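You operate a simulated robot arm through the tools that you are given. There is no shell and no other tool.

The job below is to be done with a simulated two-armed robot. You get a single attempt, and the scene is never put back.

Task
Shut the black valve, vent the blue hose and wind it onto the reel.
Fine: in that order; hold the white button down until the hose display shows 0; free the reel latch before you wind and leave it free; the other air controls end as they began.

It is judged by the outcome, as a careful person would: the job done as asked, and still so three seconds after it is handed in. It fails if anything else is knocked over, pushed out of place, dropped, spilled or broken.

Robot
Two 7-joint arms with fingered hands on one trunk that stands fixed in place. Base frame: the origin is at the foot of the trunk, x ahead of it, y to its left, z up. Readings come in m, rad, newtons and seconds.
The left shoulder is at [0.042, 0.163, 1.061], the right one opposite. Payload 4 kg a hand.
The TCP of each hand is the grasp point between the finger pads, 0.036 m short of the fingertips. In the tool frame z runs along the fingers and y along their closing line. The gripper opens to 0.124 m. The gripper's body begins 0.042 m behind the TCP. The gripper is a hand of 4 fingers: y runs from the thumb to the fingers, the wrist lies at [-0.015, -0.099, -0.189] in the tool frame, and closing takes about 1.5 s.
Orientation is told as [roll, pitch, yaw] about the base's x, y, z axes, in that order, counted from this pose: with the fingers straight down and the wrist toward the robot, the tool's x, y and z point along [0, 1, 0], [1, 0, 0] and [0, 0, -1] of the base frame.

Tools
- The arms move only by the tool nudge_tool. It takes "left_increments", "right_increments" or both (then of equal length, played together; a hand with none holds still); each is one flat list of numbers, 7 for each row, row after row: the finger opening in m, from 0 to 0.124, then the shift along the base's x, y, z in m, then the turn, a rotation vector about the base's x, y, z in rad. In form: [jaw, dx, dy, dz, rx, ry, rz, jaw, dx, dy, dz, rx, ry, rz, ...]. A call has 1 to 20 rows; each row shifts and turns the commanded pose from where the row before left it. A row lasts 0.2 s, in which the tool goes at most 0.05 m and 0.15 rad; a call with a longer step from one row to the next is refused whole, and so is a gripper value outside its range. Where a pose cannot be reached the arm comes as near as it can. A force on the tool above 40 N (or 10 N above the force at the start of the call, whichever is more), or a blocked arm, ends the call early, and 0.2 s more pass. The fingers move at their own pace (about 0.045 m/s each) and stop on an object; they squeeze with about 28 N. The grip force told is the motor's: it shows also when the fingers shut on nothing. Time passes only in rows, and 0.2 s behind the last, so rows that do not move let the fingers close. It gives the time, the measured TCP pose, the force on the tool (base axes), the opening and the grip force at its end, in the units of the frame above (readings bear some noise), with the torque about the TCP (base axes, N m) and any sound that the robot's microphone picked up.
- Cameras (640 x 400 px; columns grow to the right, rows downward): "scene" is now at [0.1515, 0.0186, 1.3064]; the picture's right is [0.19, -0.98, -0.03], its down [-0.43, -0.06, -0.90] and it looks along [0.88, 0.19, -0.43] (base axes); focal length 214 px, centre (320, 200). "left" rides on the left gripper at [-0.075, -0.086, -0.123] in its tool frame; the picture's right is [-0.70, -0.34, 0.63], its down [0.64, -0.68, 0.35] and it looks along [0.32, 0.65, 0.69] (tool axes); focal length 275 px, centre (320, 200). "right" rides on the right gripper at [0.075, -0.086, -0.123] in its tool frame; the picture's right is [-0.70, 0.34, -0.63], its down [-0.64, -0.68, 0.35] and it looks along [-0.32, 0.65, 0.69] (tool axes); focal length 275 px, centre (320, 200). There is no depth. A picture from a camera that has moved, and an enlarged one, comes with that camera's place and axes in the base frame and with its lens.
- camera(camera): a new picture of that camera. It takes no simulated time.
- move_column(by): slides the trunk up (or, below 0, down) by that many m; the arms and the scene camera ride with it, the base frame stays. It gives what a move gives, with no picture.
- preshape(shape, hand): the hand has 4 fingers and takes this shape, open, in about a second: jaw (thumb against the fingers, like two jaws); tri (thumb and two fingers); tip (a fingertip pinch); poke (one finger out to press); point (the index stretched); flat (the hand flat); cup (the hand cupped); fist (a fist). The gripper value then closes the fingers along that shape, each until it touches; the sizes above hold for jaw. It gives what a move gives, with no picture.
- pan_tilt(pan, tilt): turns the head with the scene camera to pan (to the left, within 1.501 rad either way) and tilt (down, from -0.506 to 1.204), counted from straight ahead of the robot. It gives what a move gives.
- enlarge(camera, box): a new picture of the part [left, top, right, bottom] of that camera's present view, enlarged. It takes no simulated time.
- finish_job(): hands the job in; it is judged then, once.

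Nothing tells you positions but the pictures and the camera data. Unless the task says otherwise, let go and move clear before handing in.

The tools are called after "Request:" by a JSON object that holds its "op" and its "data". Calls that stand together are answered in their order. nudge_tool: Moves the arms, as the interface text tells. Its arguments: {"type":"object","properties":{"left_increments":{"type":"array","items":{"type":"number"}},"right_increments":{"type":"array","items":{"type":"number"}}},"required":[]} The other tools are called the same way: move_column (by) slides the trunk up or down; preshape (shape, hand) gives the hand a shape; pan_tilt (pan, tilt) turns the head that bears the scene camera; camera (camera) takes a picture; enlarge (camera, box) takes an enlarged picture of a part of a camera's view; finish_job () hands the job in.

At the start:

```text
clock: 0.0
left_tool_pos: [0.6623, 0.4989, 1.2336]
left_ee_rot: [0.0, 0.0, -0.001]
left_wrist_force: [0.1, 0.4, 0.3]
left_moment: [-0.02, -0.02, -0.02]
left_width: 0.1237
left_finger_force: 0.1
left_shape: jaw
right_tool_pos: [0.6491, -0.163, 1.2548]
right_ee_rot: [0.001, 0.004, 0.0]
right_wrist_force: [-0.1, -0.8, 0.5]
right_moment: [0.02, -0.04, 0.0]
right_width: 0.1235
right_finger_force: 0.1
right_shape: jaw
trunk travel left (down, up): [-0.225, 0.253]
head pan, tilt: [0.197, 0.291]
```

scene: 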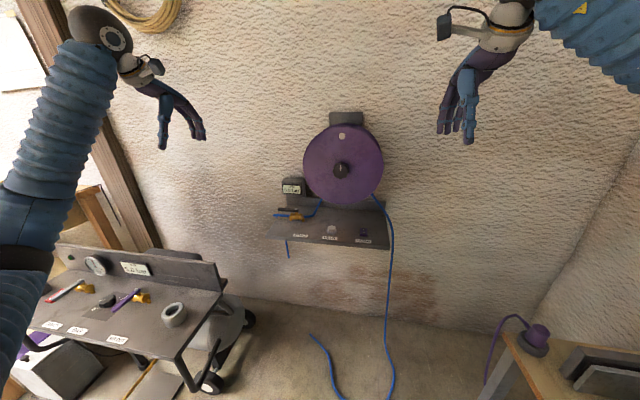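
right: 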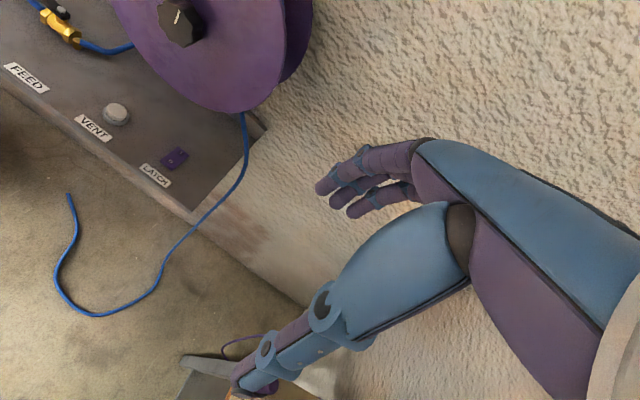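
left: 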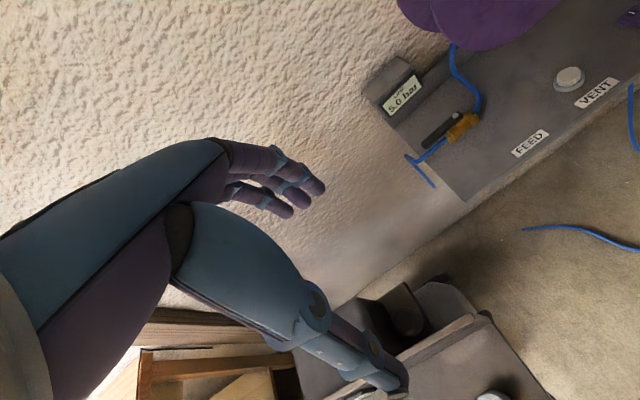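

I see a wall shelf with a purple hose reel, a feed valve with a black lever, a white vent button and a purple latch, plus a cart at the left with other valves. I will look closer before moving.

Request:
{"op": "enlarge", "data": {"camera": "scene", "box": [260, 100, 420, 260]}}

Request:
{"op": "enlarge", "data": {"camera": "scene", "box": [20, 230, 260, 380]}}

Request:
{"op": "enlarge", "data": {"camera": "right", "box": [0, 0, 320, 200]}}

Request:
{"op": "enlarge", "data": {"camera": "left", "box": [340, 0, 640, 200]}}

```text
2.50 times, centred on (340, 180) of scene
camera zoom: at [0.1515, 0.0186, 1.3064], right [0.19, -0.98, -0.03], down [-0.43, -0.06, -0.9], along [0.88, 0.19, -0.43], focal length 536 px, centre (270, 250)
```

zoom: 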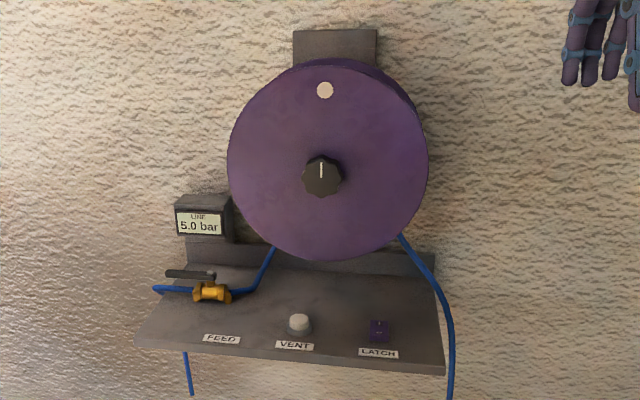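

```text
2.67 times, centred on (140, 305) of scene
camera zoom: at [0.1515, 0.0186, 1.3064], right [0.19, -0.98, -0.03], down [-0.43, -0.06, -0.9], along [0.88, 0.19, -0.43], focal length 572 px, centre (800, -80)
```

zoom: 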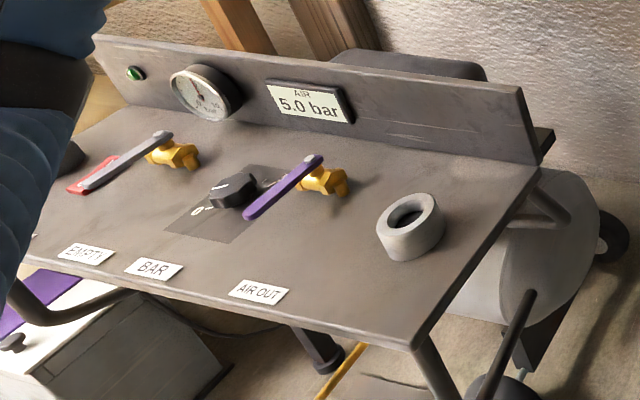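

```text
2.00 times, centred on (160, 100) of right
camera zoom: at [0.5642, -0.0858, 1.3784], right [0.34, -0.7, 0.63], down [-0.68, -0.64, -0.35], along [0.65, -0.32, -0.69], focal length 551 px, centre (640, 400)
```

zoom: 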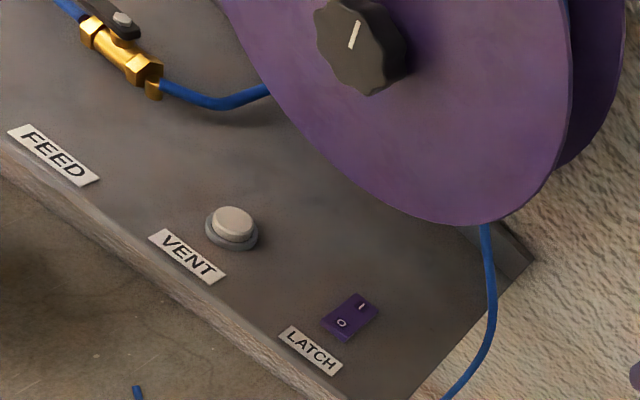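

```text
2.00 times, centred on (490, 100) of left
camera zoom: at [0.5759, 0.4233, 1.3561], right [-0.34, -0.7, -0.63], down [-0.68, 0.64, -0.35], along [0.65, 0.32, -0.69], focal length 551 px, centre (-20, 400)
```

zoom: 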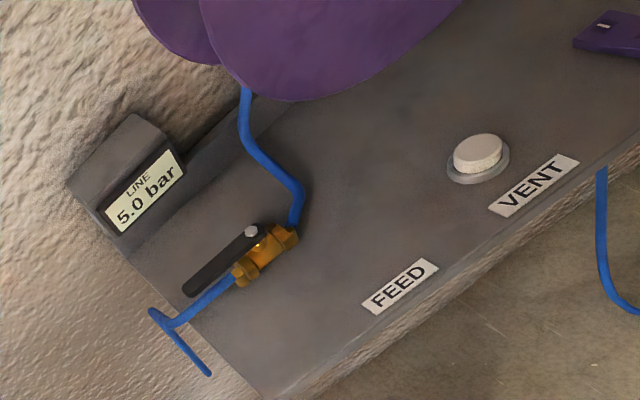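

I triangulate the shelf at about z≈0.80: vent button at (0.893, 0.130, 0.815), latch (0.907, 0.002, 0.80), feed lever pivot (0.961, 0.300, 0.86) with its end toward +y, and the reel knob at (0.95, 0.105, 1.048). I zoom in on the details next.

Request:
{"op": "enlarge", "data": {"camera": "right", "box": [140, 130, 220, 180]}}

Request:
{"op": "enlarge", "data": {"camera": "left", "box": [370, 40, 530, 140]}}

Request:
{"op": "enlarge", "data": {"camera": "scene", "box": [300, 110, 390, 166]}}

Request:
{"op": "enlarge", "data": {"camera": "scene", "box": [260, 170, 400, 260]}}

Request:
{"op": "pan_tilt", "data": {"pan": 0.1, "tilt": 0.6}}

Request:
{"op": "camera", "data": {"camera": "scene"}}

```text
8.00 times, centred on (180, 155) of right
camera zoom: at [0.5642, -0.0858, 1.3784], right [0.34, -0.7, 0.63], down [-0.68, -0.64, -0.35], along [0.65, -0.32, -0.69], focal length 2202 px, centre (1440, 560)
```

zoom: 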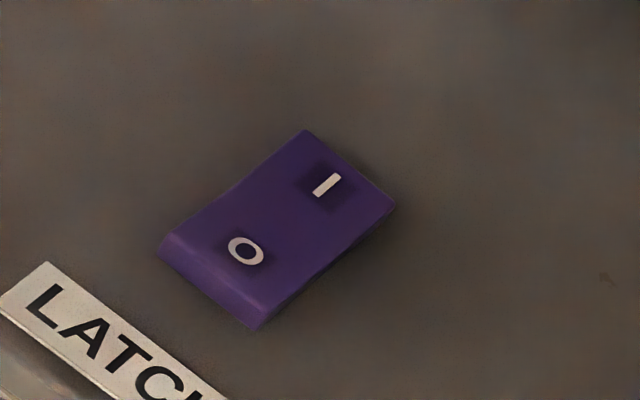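

```text
4.00 times, centred on (450, 90) of left
camera zoom: at [0.5759, 0.4233, 1.3561], right [-0.34, -0.7, -0.63], down [-0.68, 0.64, -0.35], along [0.65, 0.32, -0.69], focal length 1101 px, centre (-200, 640)
```

zoom: 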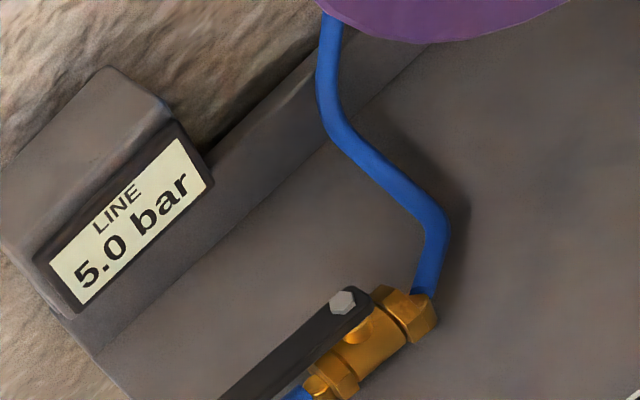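

```text
7.11 times, centred on (345, 138) of scene
camera zoom: at [0.1515, 0.0186, 1.3064], right [0.19, -0.98, -0.03], down [-0.43, -0.06, -0.9], along [0.88, 0.19, -0.43], focal length 1525 px, centre (142, 641)
```

zoom: 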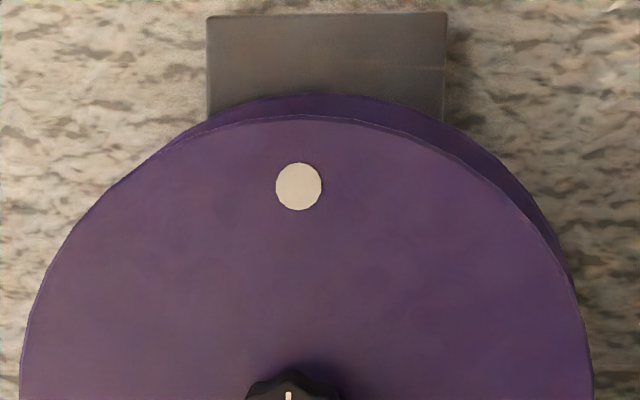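

```text
4.44 times, centred on (330, 215) of scene
camera zoom: at [0.1515, 0.0186, 1.3064], right [0.19, -0.98, -0.03], down [-0.43, -0.06, -0.9], along [0.88, 0.19, -0.43], focal length 953 px, centre (276, 133)
```

zoom: 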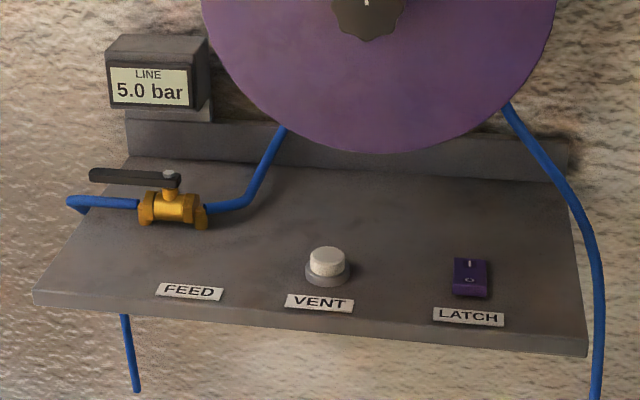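

```text
clock: 0.8
left_tool_pos: [0.6627, 0.4998, 1.2347]
left_ee_rot: [0.0, 0.0, 0.002]
left_wrist_force: [1.1, 0.7, -0.1]
left_moment: [0.0, -0.01, 0.01]
left_width: 0.1238
left_finger_force: 0.0
left_shape: jaw
right_tool_pos: [0.6497, -0.1618, 1.2553]
right_ee_rot: [0.0, 0.002, -0.001]
right_wrist_force: [-0.3, 0.5, 0.0]
right_moment: [0.0, 0.02, 0.0]
right_width: 0.1233
right_finger_force: 0.1
right_shape: jaw
trunk travel left (down, up): [-0.225, 0.253]
head pan, tilt: [0.099, 0.6]
```

```text
taken
camera scene: at [0.1436, 0.0091, 1.2791], right [0.1, -0.99, -0.02], down [-0.68, -0.06, -0.73], along [0.73, 0.08, -0.68], focal length 214 px, centre (320, 200)
```

scene: 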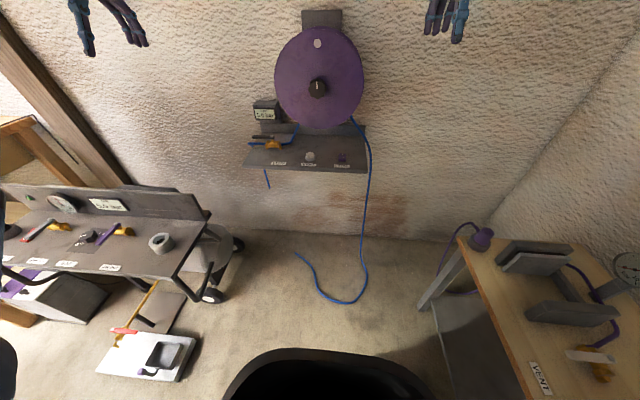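

The rocker latch has its "O" end raised and "I" end pressed, so it presumably reads engaged; the feed lever lies along the pipe (open). I'll put both hands in a poke shape and see where the finger lies.

Request:
{"op": "preshape", "data": {"shape": "poke", "hand": "left"}}

Request:
{"op": "camera", "data": {"camera": "left"}}

Request:
{"op": "pan_tilt", "data": {"pan": 0.35, "tilt": 0.1}}

Request:
{"op": "camera", "data": {"camera": "scene"}}

```text
clock: 1.7
left_tool_pos: [0.6636, 0.4978, 1.2341]
left_ee_rot: [0.0, 0.001, 0.001]
left_wrist_force: [0.3, 0.6, 0.5]
left_moment: [-0.02, 0.01, 0.01]
left_width: 0.0
left_finger_force: 0.1
left_shape: poke
right_tool_pos: [0.65, -0.1608, 1.2555]
right_ee_rot: [0.001, 0.001, 0.002]
right_wrist_force: [0.2, 0.6, -0.3]
right_moment: [-0.01, -0.02, 0.04]
right_width: 0.1232
right_finger_force: 0.1
right_shape: jaw
trunk travel left (down, up): [-0.225, 0.253]
head pan, tilt: [0.099, 0.6]
```

```text
taken
camera left: at [0.5759, 0.4233, 1.3561], right [-0.34, -0.7, -0.63], down [-0.68, 0.64, -0.35], along [0.65, 0.32, -0.69], focal length 275 px, centre (320, 200)
```

left: 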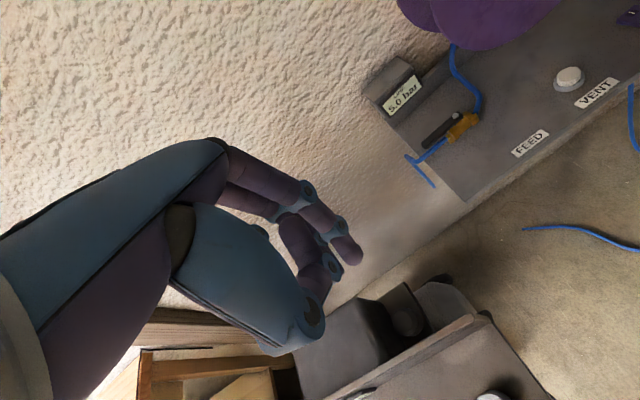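

```text
clock: 2.6
left_tool_pos: [0.6627, 0.4994, 1.2349]
left_ee_rot: [0.001, 0.001, 0.0]
left_wrist_force: [0.8, -0.2, 0.3]
left_moment: [0.01, 0.01, 0.02]
left_width: 0.0
left_finger_force: 0.0
left_shape: poke
right_tool_pos: [0.6508, -0.1612, 1.2544]
right_ee_rot: [0.0, 0.003, 0.0]
right_wrist_force: [0.8, -0.7, -1.3]
right_moment: [0.01, -0.05, -0.02]
right_width: 0.1236
right_finger_force: 0.1
right_shape: jaw
trunk travel left (down, up): [-0.225, 0.253]
head pan, tilt: [0.351, 0.099]
```

```text
taken
camera scene: at [0.1492, 0.0319, 1.3248], right [0.34, -0.94, -0.05], down [-0.25, -0.03, -0.97], along [0.91, 0.34, -0.24], focal length 214 px, centre (320, 200)
```

scene: 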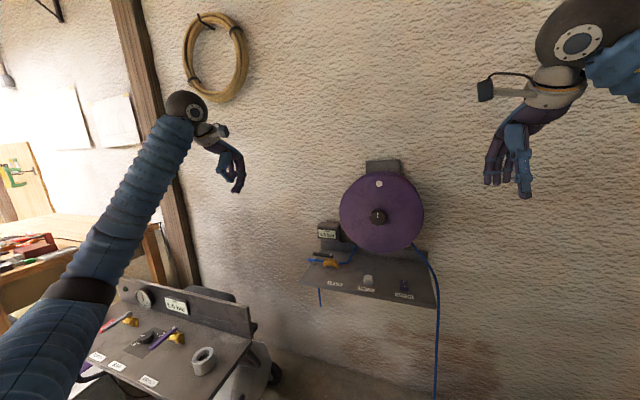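

The poke fingertip seems to lie on the tool axis about 0.036 m past the TCP. I check it against the scene camera.

Request:
{"op": "enlarge", "data": {"camera": "scene", "box": [170, 80, 290, 200]}}

Request:
{"op": "enlarge", "data": {"camera": "scene", "box": [300, 210, 440, 310]}}

```text
3.33 times, centred on (230, 140) of scene
camera zoom: at [0.1492, 0.0319, 1.3248], right [0.34, -0.94, -0.05], down [-0.25, -0.03, -0.97], along [0.91, 0.34, -0.24], focal length 715 px, centre (620, 400)
```

zoom: 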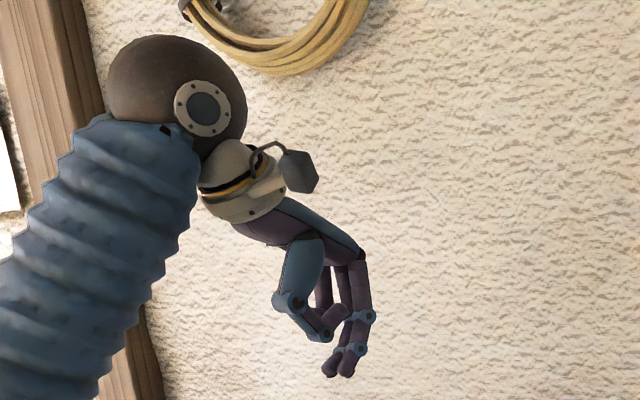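

```text
4.00 times, centred on (370, 260) of scene
camera zoom: at [0.1492, 0.0319, 1.3248], right [0.34, -0.94, -0.05], down [-0.25, -0.03, -0.97], along [0.91, 0.34, -0.24], focal length 858 px, centre (120, -40)
```

zoom: 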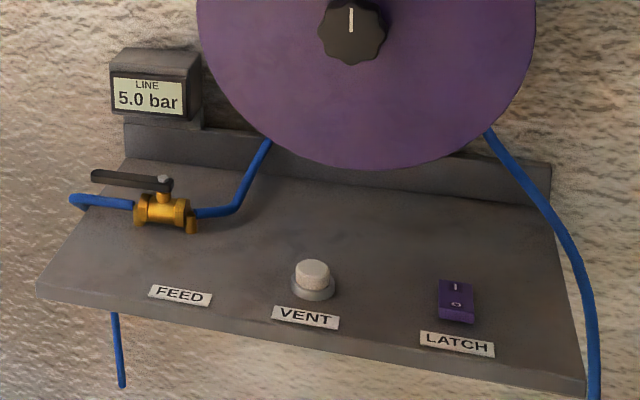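

Request:
{"op": "enlarge", "data": {"camera": "left", "box": [230, 140, 390, 360]}}

Request:
{"op": "enlarge", "data": {"camera": "scene", "box": [210, 130, 254, 200]}}

```text
1.82 times, centred on (310, 250) of left
camera zoom: at [0.5759, 0.4233, 1.3561], right [-0.34, -0.7, -0.63], down [-0.68, 0.64, -0.35], along [0.65, 0.32, -0.69], focal length 500 px, centre (338, 109)
```

zoom: 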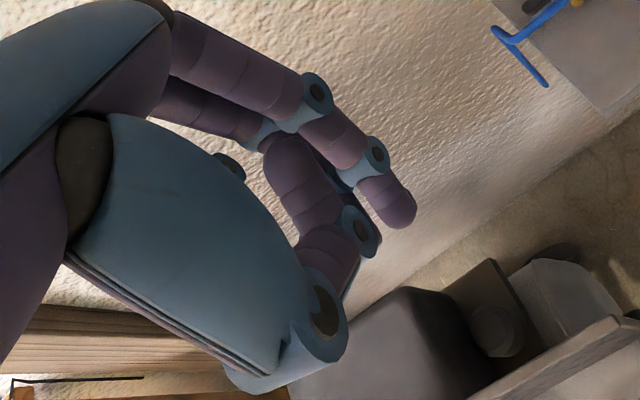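

```text
5.71 times, centred on (232, 165) of scene
camera zoom: at [0.1492, 0.0319, 1.3248], right [0.34, -0.94, -0.05], down [-0.25, -0.03, -0.97], along [0.91, 0.34, -0.24], focal length 1226 px, centre (823, 400)
```

zoom: 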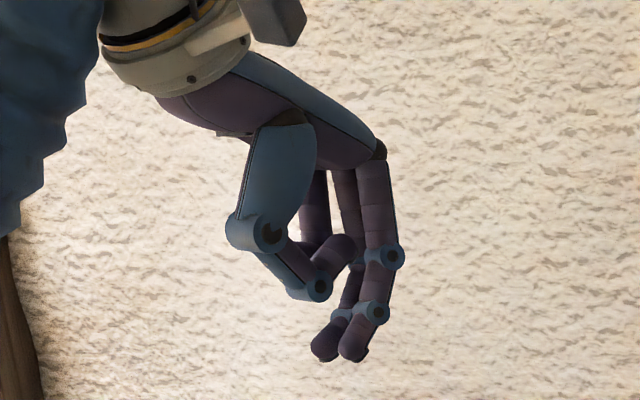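

The hand has mostly one finger out. I test how the gripper value affects the poke shape while starting toward the valve.

Request:
{"op": "nudge_tool", "data": {"left_increments": [0.124, 0, 0, 0, 0, 0, 0, 0.124, 0, 0, 0, 0, 0, 0, 0.124, 0, 0, 0, 0, 0, 0, 0.124, 0, 0, 0, 0, 0, 0, 0.124, 0, 0, 0, 0, 0, 0]}}

Request:
{"op": "enlarge", "data": {"camera": "scene", "box": [210, 130, 254, 200]}}

Request:
{"op": "nudge_tool", "data": {"left_increments": [0.0, 0, 0, 0, 0, 0, 0, 0.0, 0, 0, 0, 0, 0, 0, 0.0, 0, 0, 0, 0, 0, 0, 0.0, 0, 0, 0, 0, 0, 0, 0.0, 0, 0, 0, 0, 0, 0]}}

Request:
{"op": "enlarge", "data": {"camera": "scene", "box": [210, 130, 254, 200]}}

```text
clock: 3.8
left_tool_pos: [0.6634, 0.4987, 1.2341]
left_ee_rot: [0.0, 0.0, -0.002]
left_wrist_force: [-1.1, 0.4, -0.5]
left_moment: [0.0, -0.01, -0.01]
left_width: 0.0
left_finger_force: 0.1
left_shape: poke
right_tool_pos: [0.6493, -0.1634, 1.2548]
right_ee_rot: [0.0, 0.003, -0.001]
right_wrist_force: [-0.5, -0.3, 1.1]
right_moment: [0.02, 0.0, -0.01]
right_width: 0.1233
right_finger_force: 0.0
right_shape: jaw
trunk travel left (down, up): [-0.225, 0.253]
head pan, tilt: [0.351, 0.099]
```

```text
5.71 times, centred on (232, 165) of scene
camera zoom: at [0.1492, 0.032, 1.3249], right [0.34, -0.94, -0.05], down [-0.24, -0.03, -0.97], along [0.91, 0.34, -0.24], focal length 1226 px, centre (823, 400)
```

zoom: 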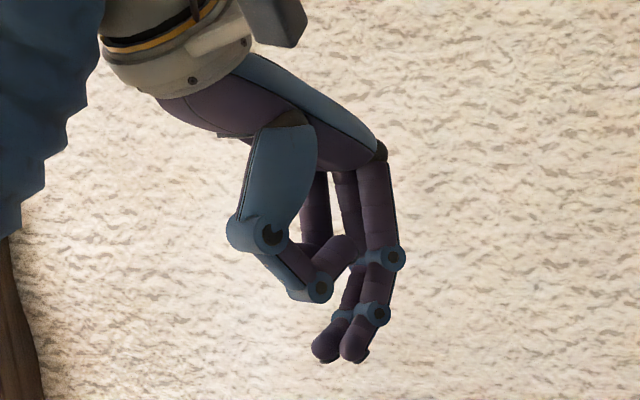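

```text
clock: 5.0
left_tool_pos: [0.662, 0.4993, 1.2335]
left_ee_rot: [0.0, 0.0, -0.001]
left_wrist_force: [-1.2, 0.0, 0.0]
left_moment: [0.02, 0.0, -0.04]
left_width: 0.0001
left_finger_force: 0.1
left_shape: poke
right_tool_pos: [0.6492, -0.1612, 1.255]
right_ee_rot: [0.001, 0.001, -0.001]
right_wrist_force: [-0.1, -1.1, -0.8]
right_moment: [0.0, 0.02, -0.01]
right_width: 0.1234
right_finger_force: 0.0
right_shape: jaw
trunk travel left (down, up): [-0.225, 0.253]
head pan, tilt: [0.351, 0.099]
```

```text
5.71 times, centred on (232, 165) of scene
camera zoom: at [0.1492, 0.032, 1.3249], right [0.34, -0.94, -0.05], down [-0.24, -0.03, -0.97], along [0.91, 0.34, -0.24], focal length 1226 px, centre (823, 400)
```

zoom: 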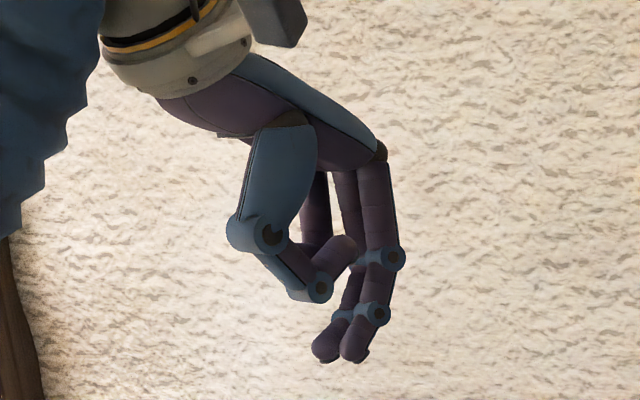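

Poke keeps two fingertips together on the tool axis, whatever the gripper value. I bring the left hand, tilted forward about 40°, toward a spot in front of the feed lever.

Request:
{"op": "nudge_tool", "data": {"left_increments": [0, 0.02, -0.0143, -0.0263, 0, -0.1, 0, 0, 0.02, -0.0143, -0.0263, 0, -0.1, 0, 0, 0.02, -0.0143, -0.0263, 0, -0.1, 0, 0, 0.02, -0.0143, -0.0263, 0, -0.1, 0, 0, 0.02, -0.0143, -0.0263, 0, -0.1, 0, 0, 0.02, -0.0143, -0.0263, 0, -0.1, 0, 0, 0.02, -0.0143, -0.0263, 0, -0.1, 0, 0, 0, 0, 0, 0, 0, 0]}}

Request:
{"op": "camera", "data": {"camera": "left"}}

Request:
{"op": "camera", "data": {"camera": "scene"}}

```text
clock: 6.8
left_tool_pos: [0.8036, 0.3994, 1.0507]
left_ee_rot: [0.001, -0.701, 0.0]
left_wrist_force: [0.6, 0.6, -0.6]
left_moment: [-0.01, -0.01, -0.01]
left_width: 0.0
left_finger_force: 0.1
left_shape: poke
right_tool_pos: [0.6489, -0.1615, 1.2564]
right_ee_rot: [-0.001, 0.001, 0.0]
right_wrist_force: [0.7, -0.6, 0.3]
right_moment: [0.02, -0.02, 0.0]
right_width: 0.1235
right_finger_force: 0.0
right_shape: jaw
trunk travel left (down, up): [-0.225, 0.253]
head pan, tilt: [0.351, 0.099]
```

```text
taken
camera left: at [0.6573, 0.3228, 1.0885], right [0.15, -0.7, -0.7], down [-0.3, 0.64, -0.7], along [0.94, 0.32, -0.11], focal length 275 px, centre (320, 200)
```

left: 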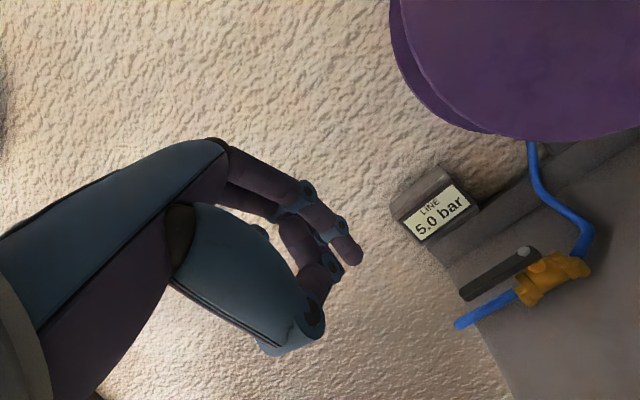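

```text
taken
camera scene: at [0.1485, 0.032, 1.3251], right [0.34, -0.94, -0.05], down [-0.24, -0.03, -0.97], along [0.91, 0.34, -0.24], focal length 214 px, centre (320, 200)
```

scene: 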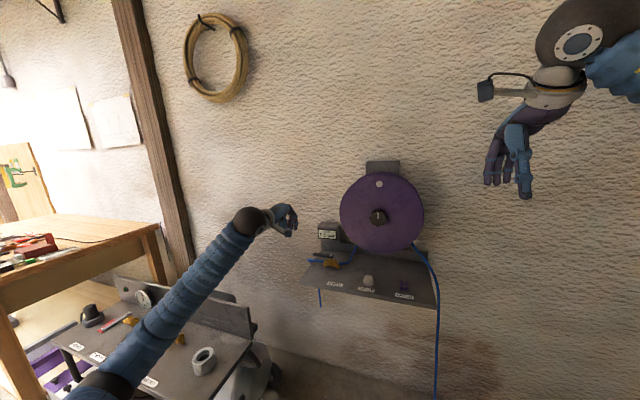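

The hand arrived; I check the left arm's clearance above the cart before going lower.

Request:
{"op": "pan_tilt", "data": {"pan": 0.6, "tilt": 0.5}}

Request:
{"op": "camera", "data": {"camera": "scene"}}

Request:
{"op": "enlarge", "data": {"camera": "left", "box": [380, 140, 640, 340]}}

Request:
{"op": "camera", "data": {"camera": "right"}}

```text
clock: 7.7
left_tool_pos: [0.8034, 0.3988, 1.0501]
left_ee_rot: [-0.002, -0.7, 0.0]
left_wrist_force: [-0.1, -0.3, 0.1]
left_moment: [0.01, -0.02, -0.02]
left_width: 0.0
left_finger_force: 0.2
left_shape: poke
right_tool_pos: [0.6491, -0.1623, 1.2547]
right_ee_rot: [0.001, -0.001, -0.001]
right_wrist_force: [-0.1, 0.5, 0.1]
right_moment: [0.01, 0.0, 0.0]
right_width: 0.1235
right_finger_force: 0.1
right_shape: jaw
trunk travel left (down, up): [-0.225, 0.253]
head pan, tilt: [0.6, 0.499]
```

```text
taken
camera scene: at [0.1323, 0.0516, 1.2901], right [0.56, -0.83, -0.09], down [-0.52, -0.27, -0.81], along [0.64, 0.5, -0.58], focal length 214 px, centre (320, 200)
```

scene: 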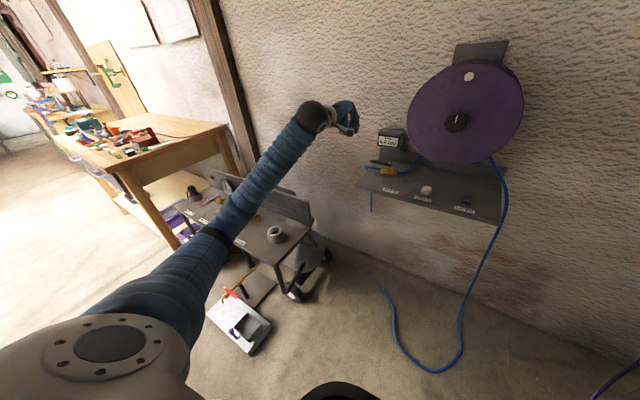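

```text
2.00 times, centred on (510, 240) of left
camera zoom: at [0.6578, 0.3228, 1.0882], right [0.15, -0.7, -0.7], down [-0.3, 0.64, -0.7], along [0.94, 0.32, -0.11], focal length 551 px, centre (-60, 120)
```

zoom: 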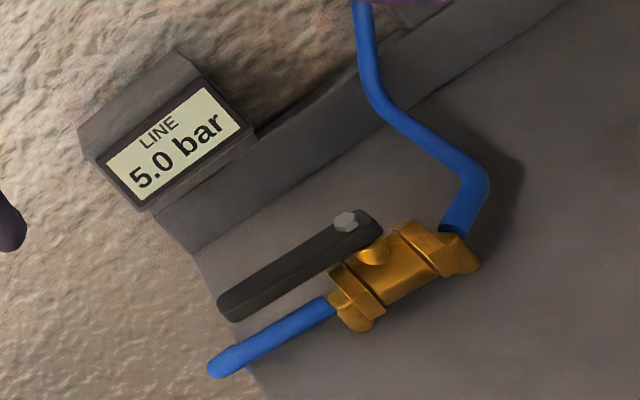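

```text
taken
camera right: at [0.5641, -0.0859, 1.3784], right [0.34, -0.7, 0.63], down [-0.68, -0.64, -0.35], along [0.65, -0.32, -0.69], focal length 275 px, centre (320, 200)
```

right: 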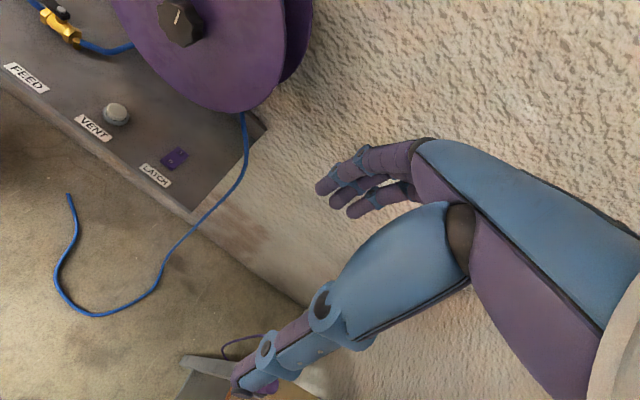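

The arm is well above the cart. Lever: pivot (0.959, 0.299), end (0.958, 0.379), z≈0.853; the pipe below it is at z≈0.822. I lower the fingertips to a spot just in front of the lever's end.

Request:
{"op": "nudge_tool", "data": {"left_increments": [0, 0.0183, -0.0078, -0.0356, 0, 0, 0, 0, 0.0183, -0.0078, -0.0356, 0, 0, 0, 0, 0.0183, -0.0078, -0.0356, 0, 0, 0, 0, 0.0183, -0.0078, -0.0356, 0, 0, 0, 0, 0.0183, -0.0078, -0.0356, 0, 0, 0, 0, 0, 0, 0, 0, 0, 0]}}

Request:
{"op": "camera", "data": {"camera": "left"}}

Request:
{"op": "enlarge", "data": {"camera": "scene", "box": [330, 100, 530, 225]}}

Request:
{"op": "enlarge", "data": {"camera": "right", "box": [0, 0, 160, 100]}}

```text
clock: 9.1
left_tool_pos: [0.8952, 0.3613, 0.8736]
left_ee_rot: [-0.001, -0.701, -0.001]
left_wrist_force: [0.0, 0.1, 0.5]
left_moment: [-0.03, 0.03, -0.01]
left_width: 0.0001
left_finger_force: 0.1
left_shape: poke
right_tool_pos: [0.6499, -0.1617, 1.2551]
right_ee_rot: [0.0, 0.0, 0.001]
right_wrist_force: [-0.2, -1.0, 0.1]
right_moment: [0.01, 0.02, -0.02]
right_width: 0.1236
right_finger_force: 0.1
right_shape: jaw
trunk travel left (down, up): [-0.225, 0.253]
head pan, tilt: [0.6, 0.499]
```

```text
taken
camera left: at [0.7489, 0.2848, 0.9107], right [0.15, -0.7, -0.7], down [-0.3, 0.64, -0.7], along [0.94, 0.32, -0.11], focal length 275 px, centre (320, 200)
```

left: 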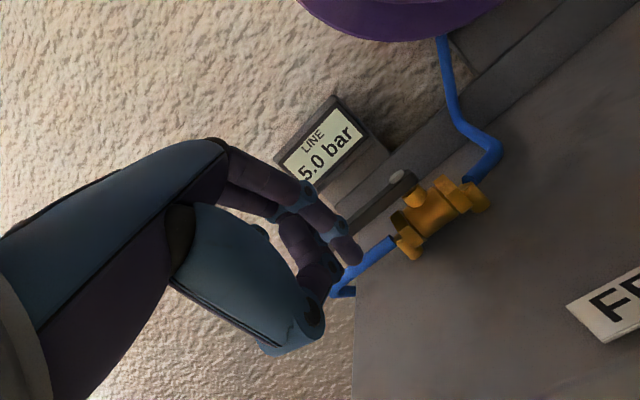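

```text
3.20 times, centred on (430, 162) of scene
camera zoom: at [0.1317, 0.0518, 1.2902], right [0.56, -0.83, -0.09], down [-0.52, -0.27, -0.81], along [0.64, 0.5, -0.58], focal length 686 px, centre (-32, 320)
```

zoom: 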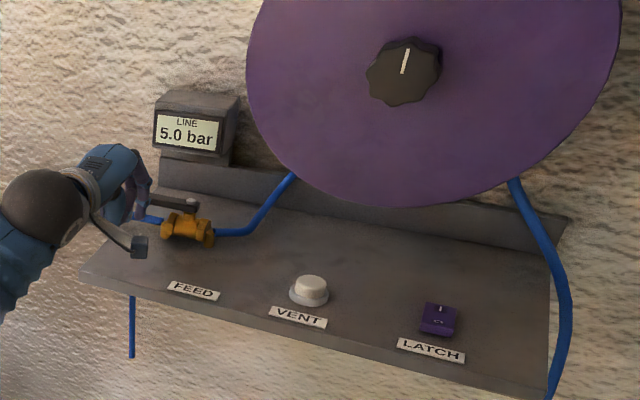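

```text
4.00 times, centred on (80, 50) of right
camera zoom: at [0.5635, -0.0858, 1.3788], right [0.34, -0.7, 0.63], down [-0.68, -0.64, -0.35], along [0.65, -0.32, -0.69], focal length 1101 px, centre (1280, 800)
```

zoom: 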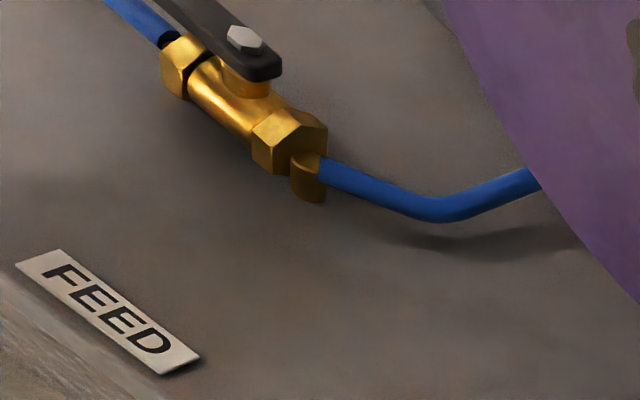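

The fingers are in front of the lever's free end. I push it gently toward the wall and watch the force.

Request:
{"op": "nudge_tool", "data": {"left_increments": [0, 0.01, 0, -0.002, 0, 0, 0, 0, 0.01, 0, 0, 0, 0, 0, 0, 0.005, 0, 0, 0, 0, 0, 0, 0.005, 0, 0, 0, 0, 0, 0, 0.005, 0, 0, 0, 0, 0, 0, 0.005, 0, 0, 0, 0, 0, 0, 0.005, 0, 0, 0, 0, 0]}}

Request:
{"op": "camera", "data": {"camera": "left"}}

Request:
{"op": "enlarge", "data": {"camera": "scene", "box": [330, 100, 450, 225]}}

```text
clock: 10.4
left_tool_pos: [0.9282, 0.3599, 0.8739]
left_ee_rot: [-0.001, -0.702, -0.001]
left_wrist_force: [-48.1, 5.1, 3.4]
left_moment: [0.18, 0.74, 0.31]
left_width: 0.0
left_finger_force: 0.3
left_shape: poke
right_tool_pos: [0.6468, -0.1619, 1.2563]
right_ee_rot: [0.001, -0.001, 0.0]
right_wrist_force: [0.8, 0.3, 0.6]
right_moment: [-0.03, -0.03, -0.03]
right_width: 0.1236
right_finger_force: 0.0
right_shape: jaw
trunk travel left (down, up): [-0.225, 0.253]
head pan, tilt: [0.6, 0.499]
stopped in row 6 (left hand): the force on the tool passed its limit at 43 N (the readings are from after the stop); the commanded pose is now the measured one
```

```text
taken
camera left: at [0.7818, 0.2846, 0.9116], right [0.15, -0.7, -0.7], down [-0.3, 0.64, -0.7], along [0.94, 0.32, -0.11], focal length 275 px, centre (320, 200)
```

left: 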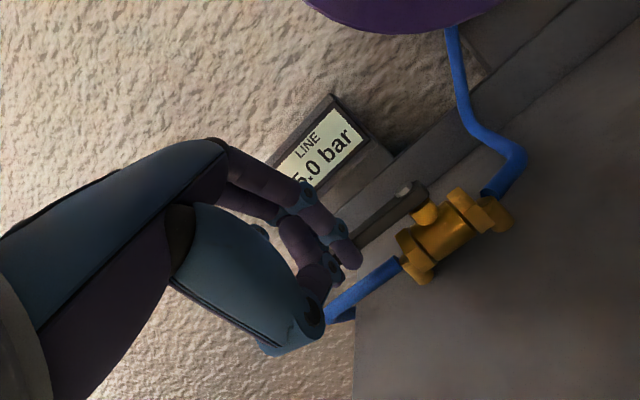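

```text
3.20 times, centred on (390, 162) of scene
camera zoom: at [0.1284, 0.0522, 1.2904], right [0.56, -0.82, -0.08], down [-0.52, -0.27, -0.81], along [0.64, 0.5, -0.58], focal length 686 px, centre (96, 320)
```

zoom: 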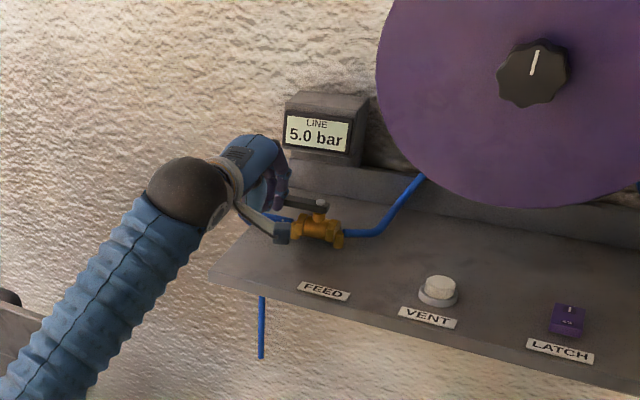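

The lever hit a stop toward the wall, so it must close toward the robot. I back off, change to the jaw shape and steepen the hand so that the fingers can hook the lever from behind.

Request:
{"op": "nudge_tool", "data": {"left_increments": [0, -0.02, 0, 0.01, 0, 0, 0, 0, -0.02, 0, 0.03, 0, 0, 0, 0, -0.01, 0, 0.04, 0, 0, 0, 0, 0, 0, 0.03, 0, 0, 0]}}

Request:
{"op": "preshape", "data": {"shape": "jaw", "hand": "left"}}

Request:
{"op": "nudge_tool", "data": {"left_increments": [0.06, 0, 0, 0.01, 0, 0.1, 0, 0.06, 0, 0, 0.01, 0, 0.1, 0, 0.06, 0.01, 0.005, 0, 0, 0.1, 0, 0.06, 0.01, 0.005, 0, 0, 0.1, 0, 0.06, 0, 0, 0, 0, 0, 0, 0.06, 0, 0, 0, 0, 0, 0]}}

Request:
{"op": "camera", "data": {"camera": "left"}}

Request:
{"op": "enlarge", "data": {"camera": "scene", "box": [280, 60, 440, 220]}}

```text
clock: 11.4
left_tool_pos: [0.8801, 0.3586, 0.9809]
left_ee_rot: [-0.002, -0.7, -0.001]
left_wrist_force: [-0.9, 0.4, -0.1]
left_moment: [0.01, 0.0, 0.0]
left_width: 0.0001
left_finger_force: 0.0
left_shape: poke
right_tool_pos: [0.6491, -0.1618, 1.2545]
right_ee_rot: [0.0, 0.0, 0.001]
right_wrist_force: [0.7, 0.9, -1.2]
right_moment: [-0.02, 0.0, 0.0]
right_width: 0.1237
right_finger_force: 0.1
right_shape: jaw
trunk travel left (down, up): [-0.225, 0.253]
head pan, tilt: [0.6, 0.499]
```

```text
clock: 12.3
left_tool_pos: [0.8815, 0.3579, 0.9809]
left_ee_rot: [-0.002, -0.7, -0.001]
left_wrist_force: [-0.1, -0.3, 0.4]
left_moment: [0.03, -0.01, 0.0]
left_width: 0.1238
left_finger_force: 0.0
left_shape: jaw
right_tool_pos: [0.6501, -0.1612, 1.2541]
right_ee_rot: [0.0, -0.001, -0.002]
right_wrist_force: [-0.3, 0.6, -0.7]
right_moment: [-0.03, -0.03, 0.01]
right_width: 0.1238
right_finger_force: 0.1
right_shape: jaw
trunk travel left (down, up): [-0.225, 0.253]
head pan, tilt: [0.6, 0.499]
```

```text
clock: 13.7
left_tool_pos: [0.9006, 0.3687, 1.0016]
left_ee_rot: [0.0, -0.298, 0.0]
left_wrist_force: [0.4, -0.3, -0.1]
left_moment: [-0.01, 0.0, 0.0]
left_width: 0.0601
left_finger_force: 0.0
left_shape: jaw
right_tool_pos: [0.6497, -0.1616, 1.2544]
right_ee_rot: [0.0, 0.002, 0.0]
right_wrist_force: [-0.8, -0.5, 0.3]
right_moment: [-0.02, 0.0, 0.0]
right_width: 0.1236
right_finger_force: 0.0
right_shape: jaw
trunk travel left (down, up): [-0.225, 0.253]
head pan, tilt: [0.6, 0.499]
```

```text
taken
camera left: at [0.7811, 0.2934, 1.0928], right [-0.14, -0.7, -0.7], down [-0.55, 0.64, -0.53], along [0.82, 0.31, -0.47], focal length 275 px, centre (320, 200)
```

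left: 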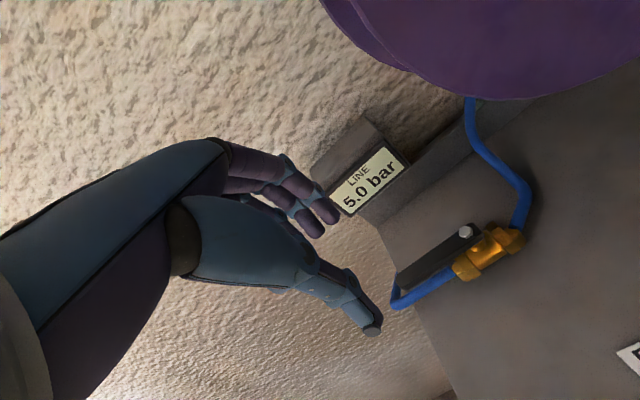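

```text
2.50 times, centred on (360, 140) of scene
camera zoom: at [0.1324, 0.0515, 1.2899], right [0.56, -0.83, -0.09], down [-0.53, -0.27, -0.81], along [0.64, 0.5, -0.58], focal length 536 px, centre (220, 350)
```

zoom: 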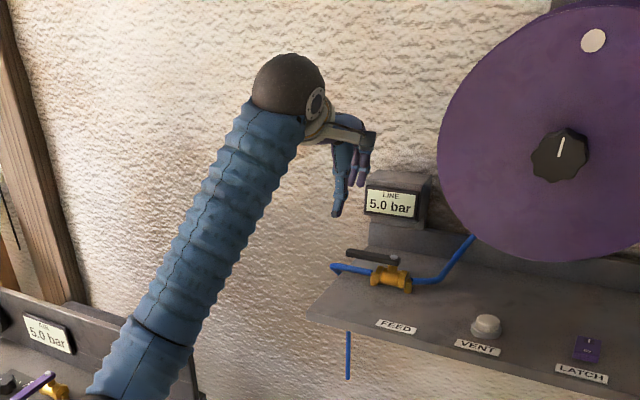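

The geometry matches the stated tool dimensions and the lever has not moved. I go above the lever so it lies between thumb and fingers, then look.

Request:
{"op": "nudge_tool", "data": {"left_increments": [0.06, 0.0177, 0, -0.025, 0, 0, 0, 0.06, 0.0177, 0, -0.025, 0, 0, 0, 0.06, 0, 0, -0.02, 0, 0, 0, 0.06, 0, 0, 0, 0, 0, 0]}}

Request:
{"op": "camera", "data": {"camera": "left"}}

Request:
{"op": "enlarge", "data": {"camera": "scene", "box": [320, 110, 420, 210]}}

```text
clock: 14.7
left_tool_pos: [0.9368, 0.3681, 0.9312]
left_ee_rot: [0.0, -0.299, -0.001]
left_wrist_force: [-0.4, 0.0, -0.1]
left_moment: [0.0, 0.0, -0.02]
left_width: 0.0601
left_finger_force: 0.1
left_shape: jaw
right_tool_pos: [0.6496, -0.1632, 1.2555]
right_ee_rot: [0.001, 0.0, 0.001]
right_wrist_force: [-0.2, -0.6, -0.6]
right_moment: [0.0, -0.02, 0.0]
right_width: 0.1237
right_finger_force: 0.0
right_shape: jaw
trunk travel left (down, up): [-0.225, 0.253]
head pan, tilt: [0.6, 0.499]
```

```text
taken
camera left: at [0.8163, 0.2923, 1.0231], right [-0.14, -0.7, -0.7], down [-0.55, 0.64, -0.53], along [0.82, 0.31, -0.47], focal length 275 px, centre (320, 200)
```

left: 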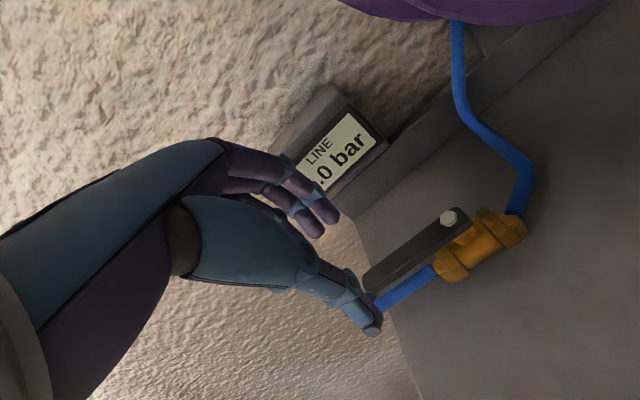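

```text
4.00 times, centred on (370, 160) of scene
camera zoom: at [0.1322, 0.0514, 1.29], right [0.56, -0.83, -0.09], down [-0.52, -0.27, -0.81], along [0.64, 0.5, -0.58], focal length 858 px, centre (120, 360)
```

zoom: 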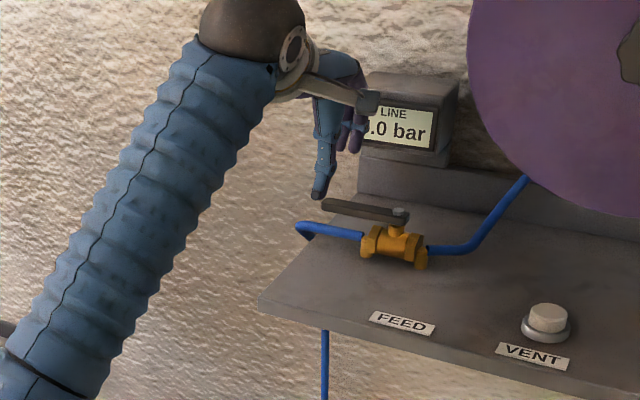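

Request:
{"op": "nudge_tool", "data": {"left_increments": [0.06, 0, -0.012, -0.01, 0, 0, 0, 0.06, 0, 0, -0.02, 0, 0, 0, 0.06, 0, 0, -0.012, 0, 0, 0, 0.06, 0, 0, 0, 0, 0, 0]}}

Request:
{"op": "camera", "data": {"camera": "left"}}

Request:
{"op": "enlarge", "data": {"camera": "scene", "box": [320, 110, 420, 210]}}

Request:
{"op": "enlarge", "data": {"camera": "right", "box": [0, 0, 160, 100]}}

```text
clock: 15.7
left_tool_pos: [0.9359, 0.358, 0.8888]
left_ee_rot: [-0.001, -0.299, -0.002]
left_wrist_force: [-1.0, 0.2, -0.2]
left_moment: [0.0, 0.0, -0.02]
left_width: 0.0603
left_finger_force: 0.2
left_shape: jaw
right_tool_pos: [0.6498, -0.1617, 1.2555]
right_ee_rot: [0.0, 0.0, 0.0]
right_wrist_force: [0.6, 1.0, -0.3]
right_moment: [0.04, -0.02, -0.03]
right_width: 0.1235
right_finger_force: 0.1
right_shape: jaw
trunk travel left (down, up): [-0.225, 0.253]
head pan, tilt: [0.6, 0.499]
```

```text
taken
camera left: at [0.8156, 0.2822, 0.9805], right [-0.14, -0.7, -0.7], down [-0.55, 0.64, -0.53], along [0.82, 0.31, -0.47], focal length 275 px, centre (320, 200)
```

left: 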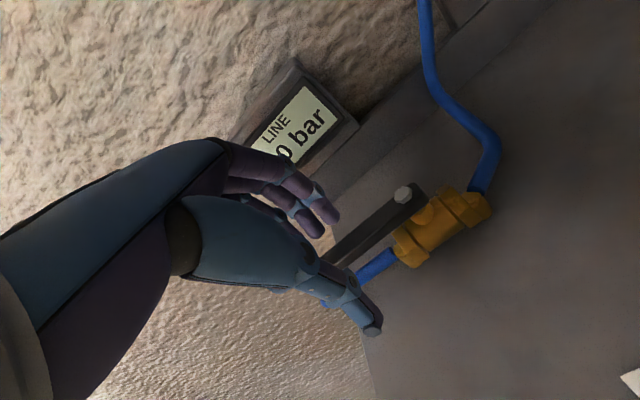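

```text
4.00 times, centred on (370, 160) of scene
camera zoom: at [0.1323, 0.0517, 1.29], right [0.56, -0.83, -0.09], down [-0.52, -0.27, -0.81], along [0.64, 0.5, -0.58], focal length 858 px, centre (120, 360)
```

zoom: 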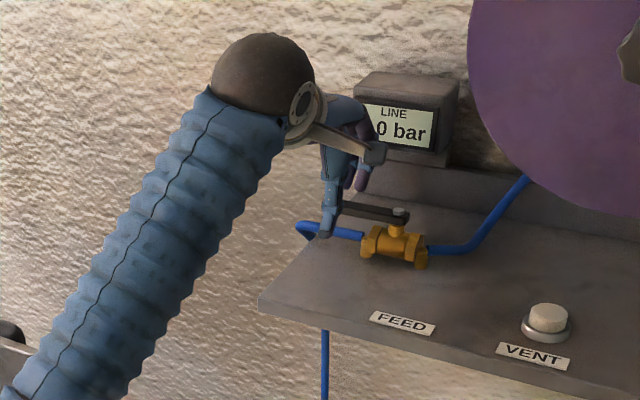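

```text
4.00 times, centred on (80, 50) of right
camera zoom: at [0.5642, -0.0859, 1.3784], right [0.34, -0.7, 0.63], down [-0.68, -0.64, -0.35], along [0.65, -0.32, -0.69], focal length 1101 px, centre (1280, 800)
```

zoom: 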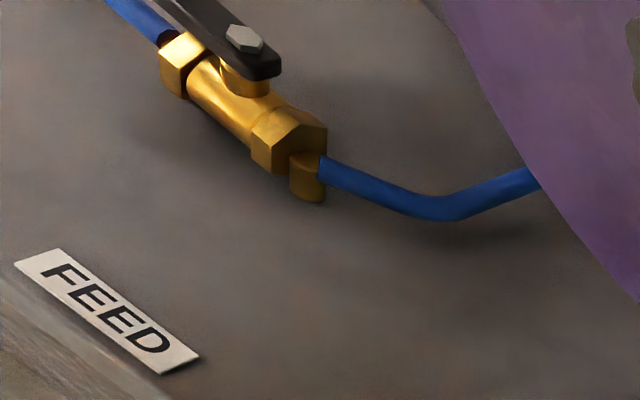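

The lever sits between the thumb (front) and fingers (behind, just above). I lower 2 cm to hook it and start pulling its end toward the robot along an arc.

Request:
{"op": "nudge_tool", "data": {"left_increments": [0.06, 0, 0.003, -0.01, 0, 0, 0, 0.06, 0, 0.003, -0.01, 0, 0, 0, 0.06, -0.008, 0, 0, 0, 0, 0, 0.06, -0.0055, 0, 0, 0, 0, 0, 0.06, -0.0055, 0, 0, 0, 0, 0, 0.06, -0.005, -0.001, 0, 0, 0, 0, 0.06, -0.005, -0.001, 0, 0, 0, 0, 0.06, 0, 0, 0, 0, 0, 0]}}

Request:
{"op": "camera", "data": {"camera": "left"}}

Request:
{"op": "enlarge", "data": {"camera": "scene", "box": [320, 110, 420, 210]}}

```text
clock: 17.5
left_tool_pos: [0.9067, 0.3616, 0.8683]
left_ee_rot: [0.001, -0.299, 0.002]
left_wrist_force: [0.9, 0.5, 0.3]
left_moment: [0.0, -0.04, 0.0]
left_width: 0.0605
left_finger_force: 0.0
left_shape: jaw
right_tool_pos: [0.6495, -0.1623, 1.2549]
right_ee_rot: [0.001, 0.001, 0.0]
right_wrist_force: [0.0, -0.2, 0.3]
right_moment: [-0.02, 0.03, 0.01]
right_width: 0.1237
right_finger_force: 0.1
right_shape: jaw
trunk travel left (down, up): [-0.225, 0.253]
head pan, tilt: [0.6, 0.499]
```

```text
taken
camera left: at [0.7877, 0.2858, 0.9602], right [-0.14, -0.7, -0.7], down [-0.55, 0.64, -0.53], along [0.82, 0.31, -0.47], focal length 275 px, centre (320, 200)
```

left: 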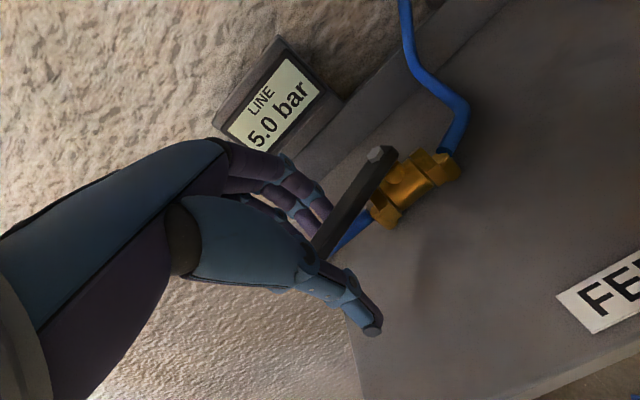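

```text
4.00 times, centred on (370, 160) of scene
camera zoom: at [0.1324, 0.0516, 1.29], right [0.56, -0.83, -0.09], down [-0.53, -0.27, -0.81], along [0.64, 0.5, -0.58], focal length 858 px, centre (120, 360)
```

zoom: 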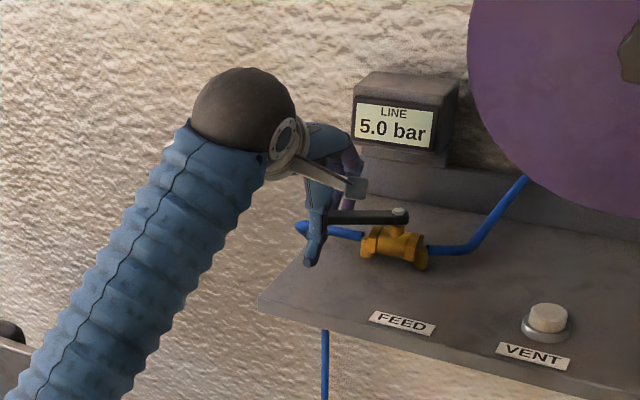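

The lever follows toward the robot with little force. I continue the arc to the 90° position.

Request:
{"op": "nudge_tool", "data": {"left_increments": [0.06, -0.005, -0.002, 0, 0, 0, 0, 0.06, -0.0045, -0.0025, 0, 0, 0, 0, 0.06, -0.004, -0.0035, 0, 0, 0, 0, 0.06, -0.004, -0.0035, 0, 0, 0, 0, 0.06, -0.003, -0.004, 0, 0, 0, 0, 0.06, -0.003, -0.0045, 0, 0, 0, 0, 0.06, -0.002, -0.005, 0, 0, 0, 0, 0.06, -0.0015, -0.0055, 0, 0, 0, 0, 0.06, 0, 0, 0, 0, 0, 0]}}

Request:
{"op": "camera", "data": {"camera": "left"}}

Request:
{"op": "enlarge", "data": {"camera": "scene", "box": [320, 110, 420, 210]}}

Request:
{"op": "enlarge", "data": {"camera": "right", "box": [0, 0, 160, 100]}}

```text
clock: 19.5
left_tool_pos: [0.8802, 0.3321, 0.869]
left_ee_rot: [-0.001, -0.301, 0.001]
left_wrist_force: [0.0, 1.8, 0.1]
left_moment: [0.02, 0.02, 0.04]
left_width: 0.06
left_finger_force: 0.0
left_shape: jaw
right_tool_pos: [0.6498, -0.1617, 1.2542]
right_ee_rot: [0.002, 0.0, 0.001]
right_wrist_force: [0.2, -0.3, -0.3]
right_moment: [0.0, -0.02, 0.01]
right_width: 0.1235
right_finger_force: 0.0
right_shape: jaw
trunk travel left (down, up): [-0.225, 0.253]
head pan, tilt: [0.6, 0.499]
```

```text
taken
camera left: at [0.7607, 0.2554, 0.9603], right [-0.14, -0.7, -0.7], down [-0.55, 0.64, -0.53], along [0.82, 0.31, -0.47], focal length 275 px, centre (320, 200)
```

left: 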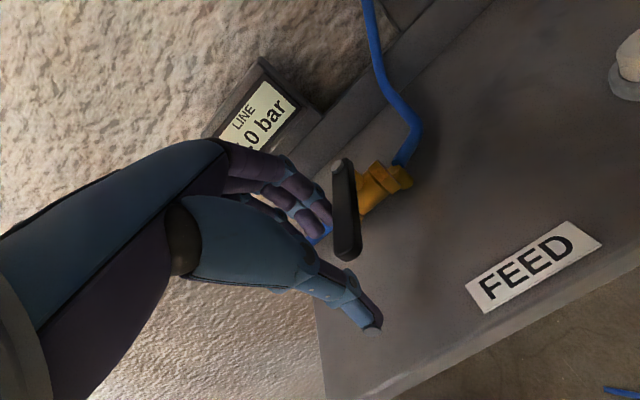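

```text
4.00 times, centred on (370, 160) of scene
camera zoom: at [0.1323, 0.0517, 1.29], right [0.56, -0.83, -0.09], down [-0.52, -0.27, -0.81], along [0.64, 0.5, -0.58], focal length 858 px, centre (120, 360)
```

zoom: 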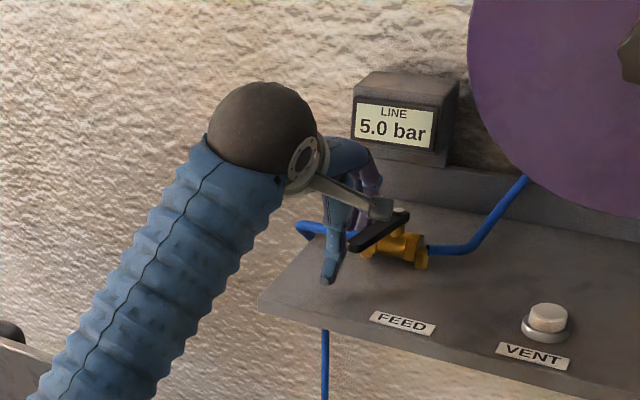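

```text
4.00 times, centred on (80, 50) of right
camera zoom: at [0.5642, -0.0858, 1.3784], right [0.34, -0.7, 0.63], down [-0.68, -0.64, -0.35], along [0.65, -0.32, -0.69], focal length 1101 px, centre (1280, 800)
```

zoom: 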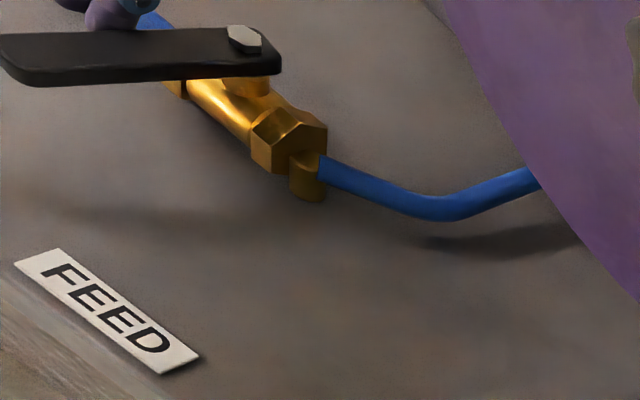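

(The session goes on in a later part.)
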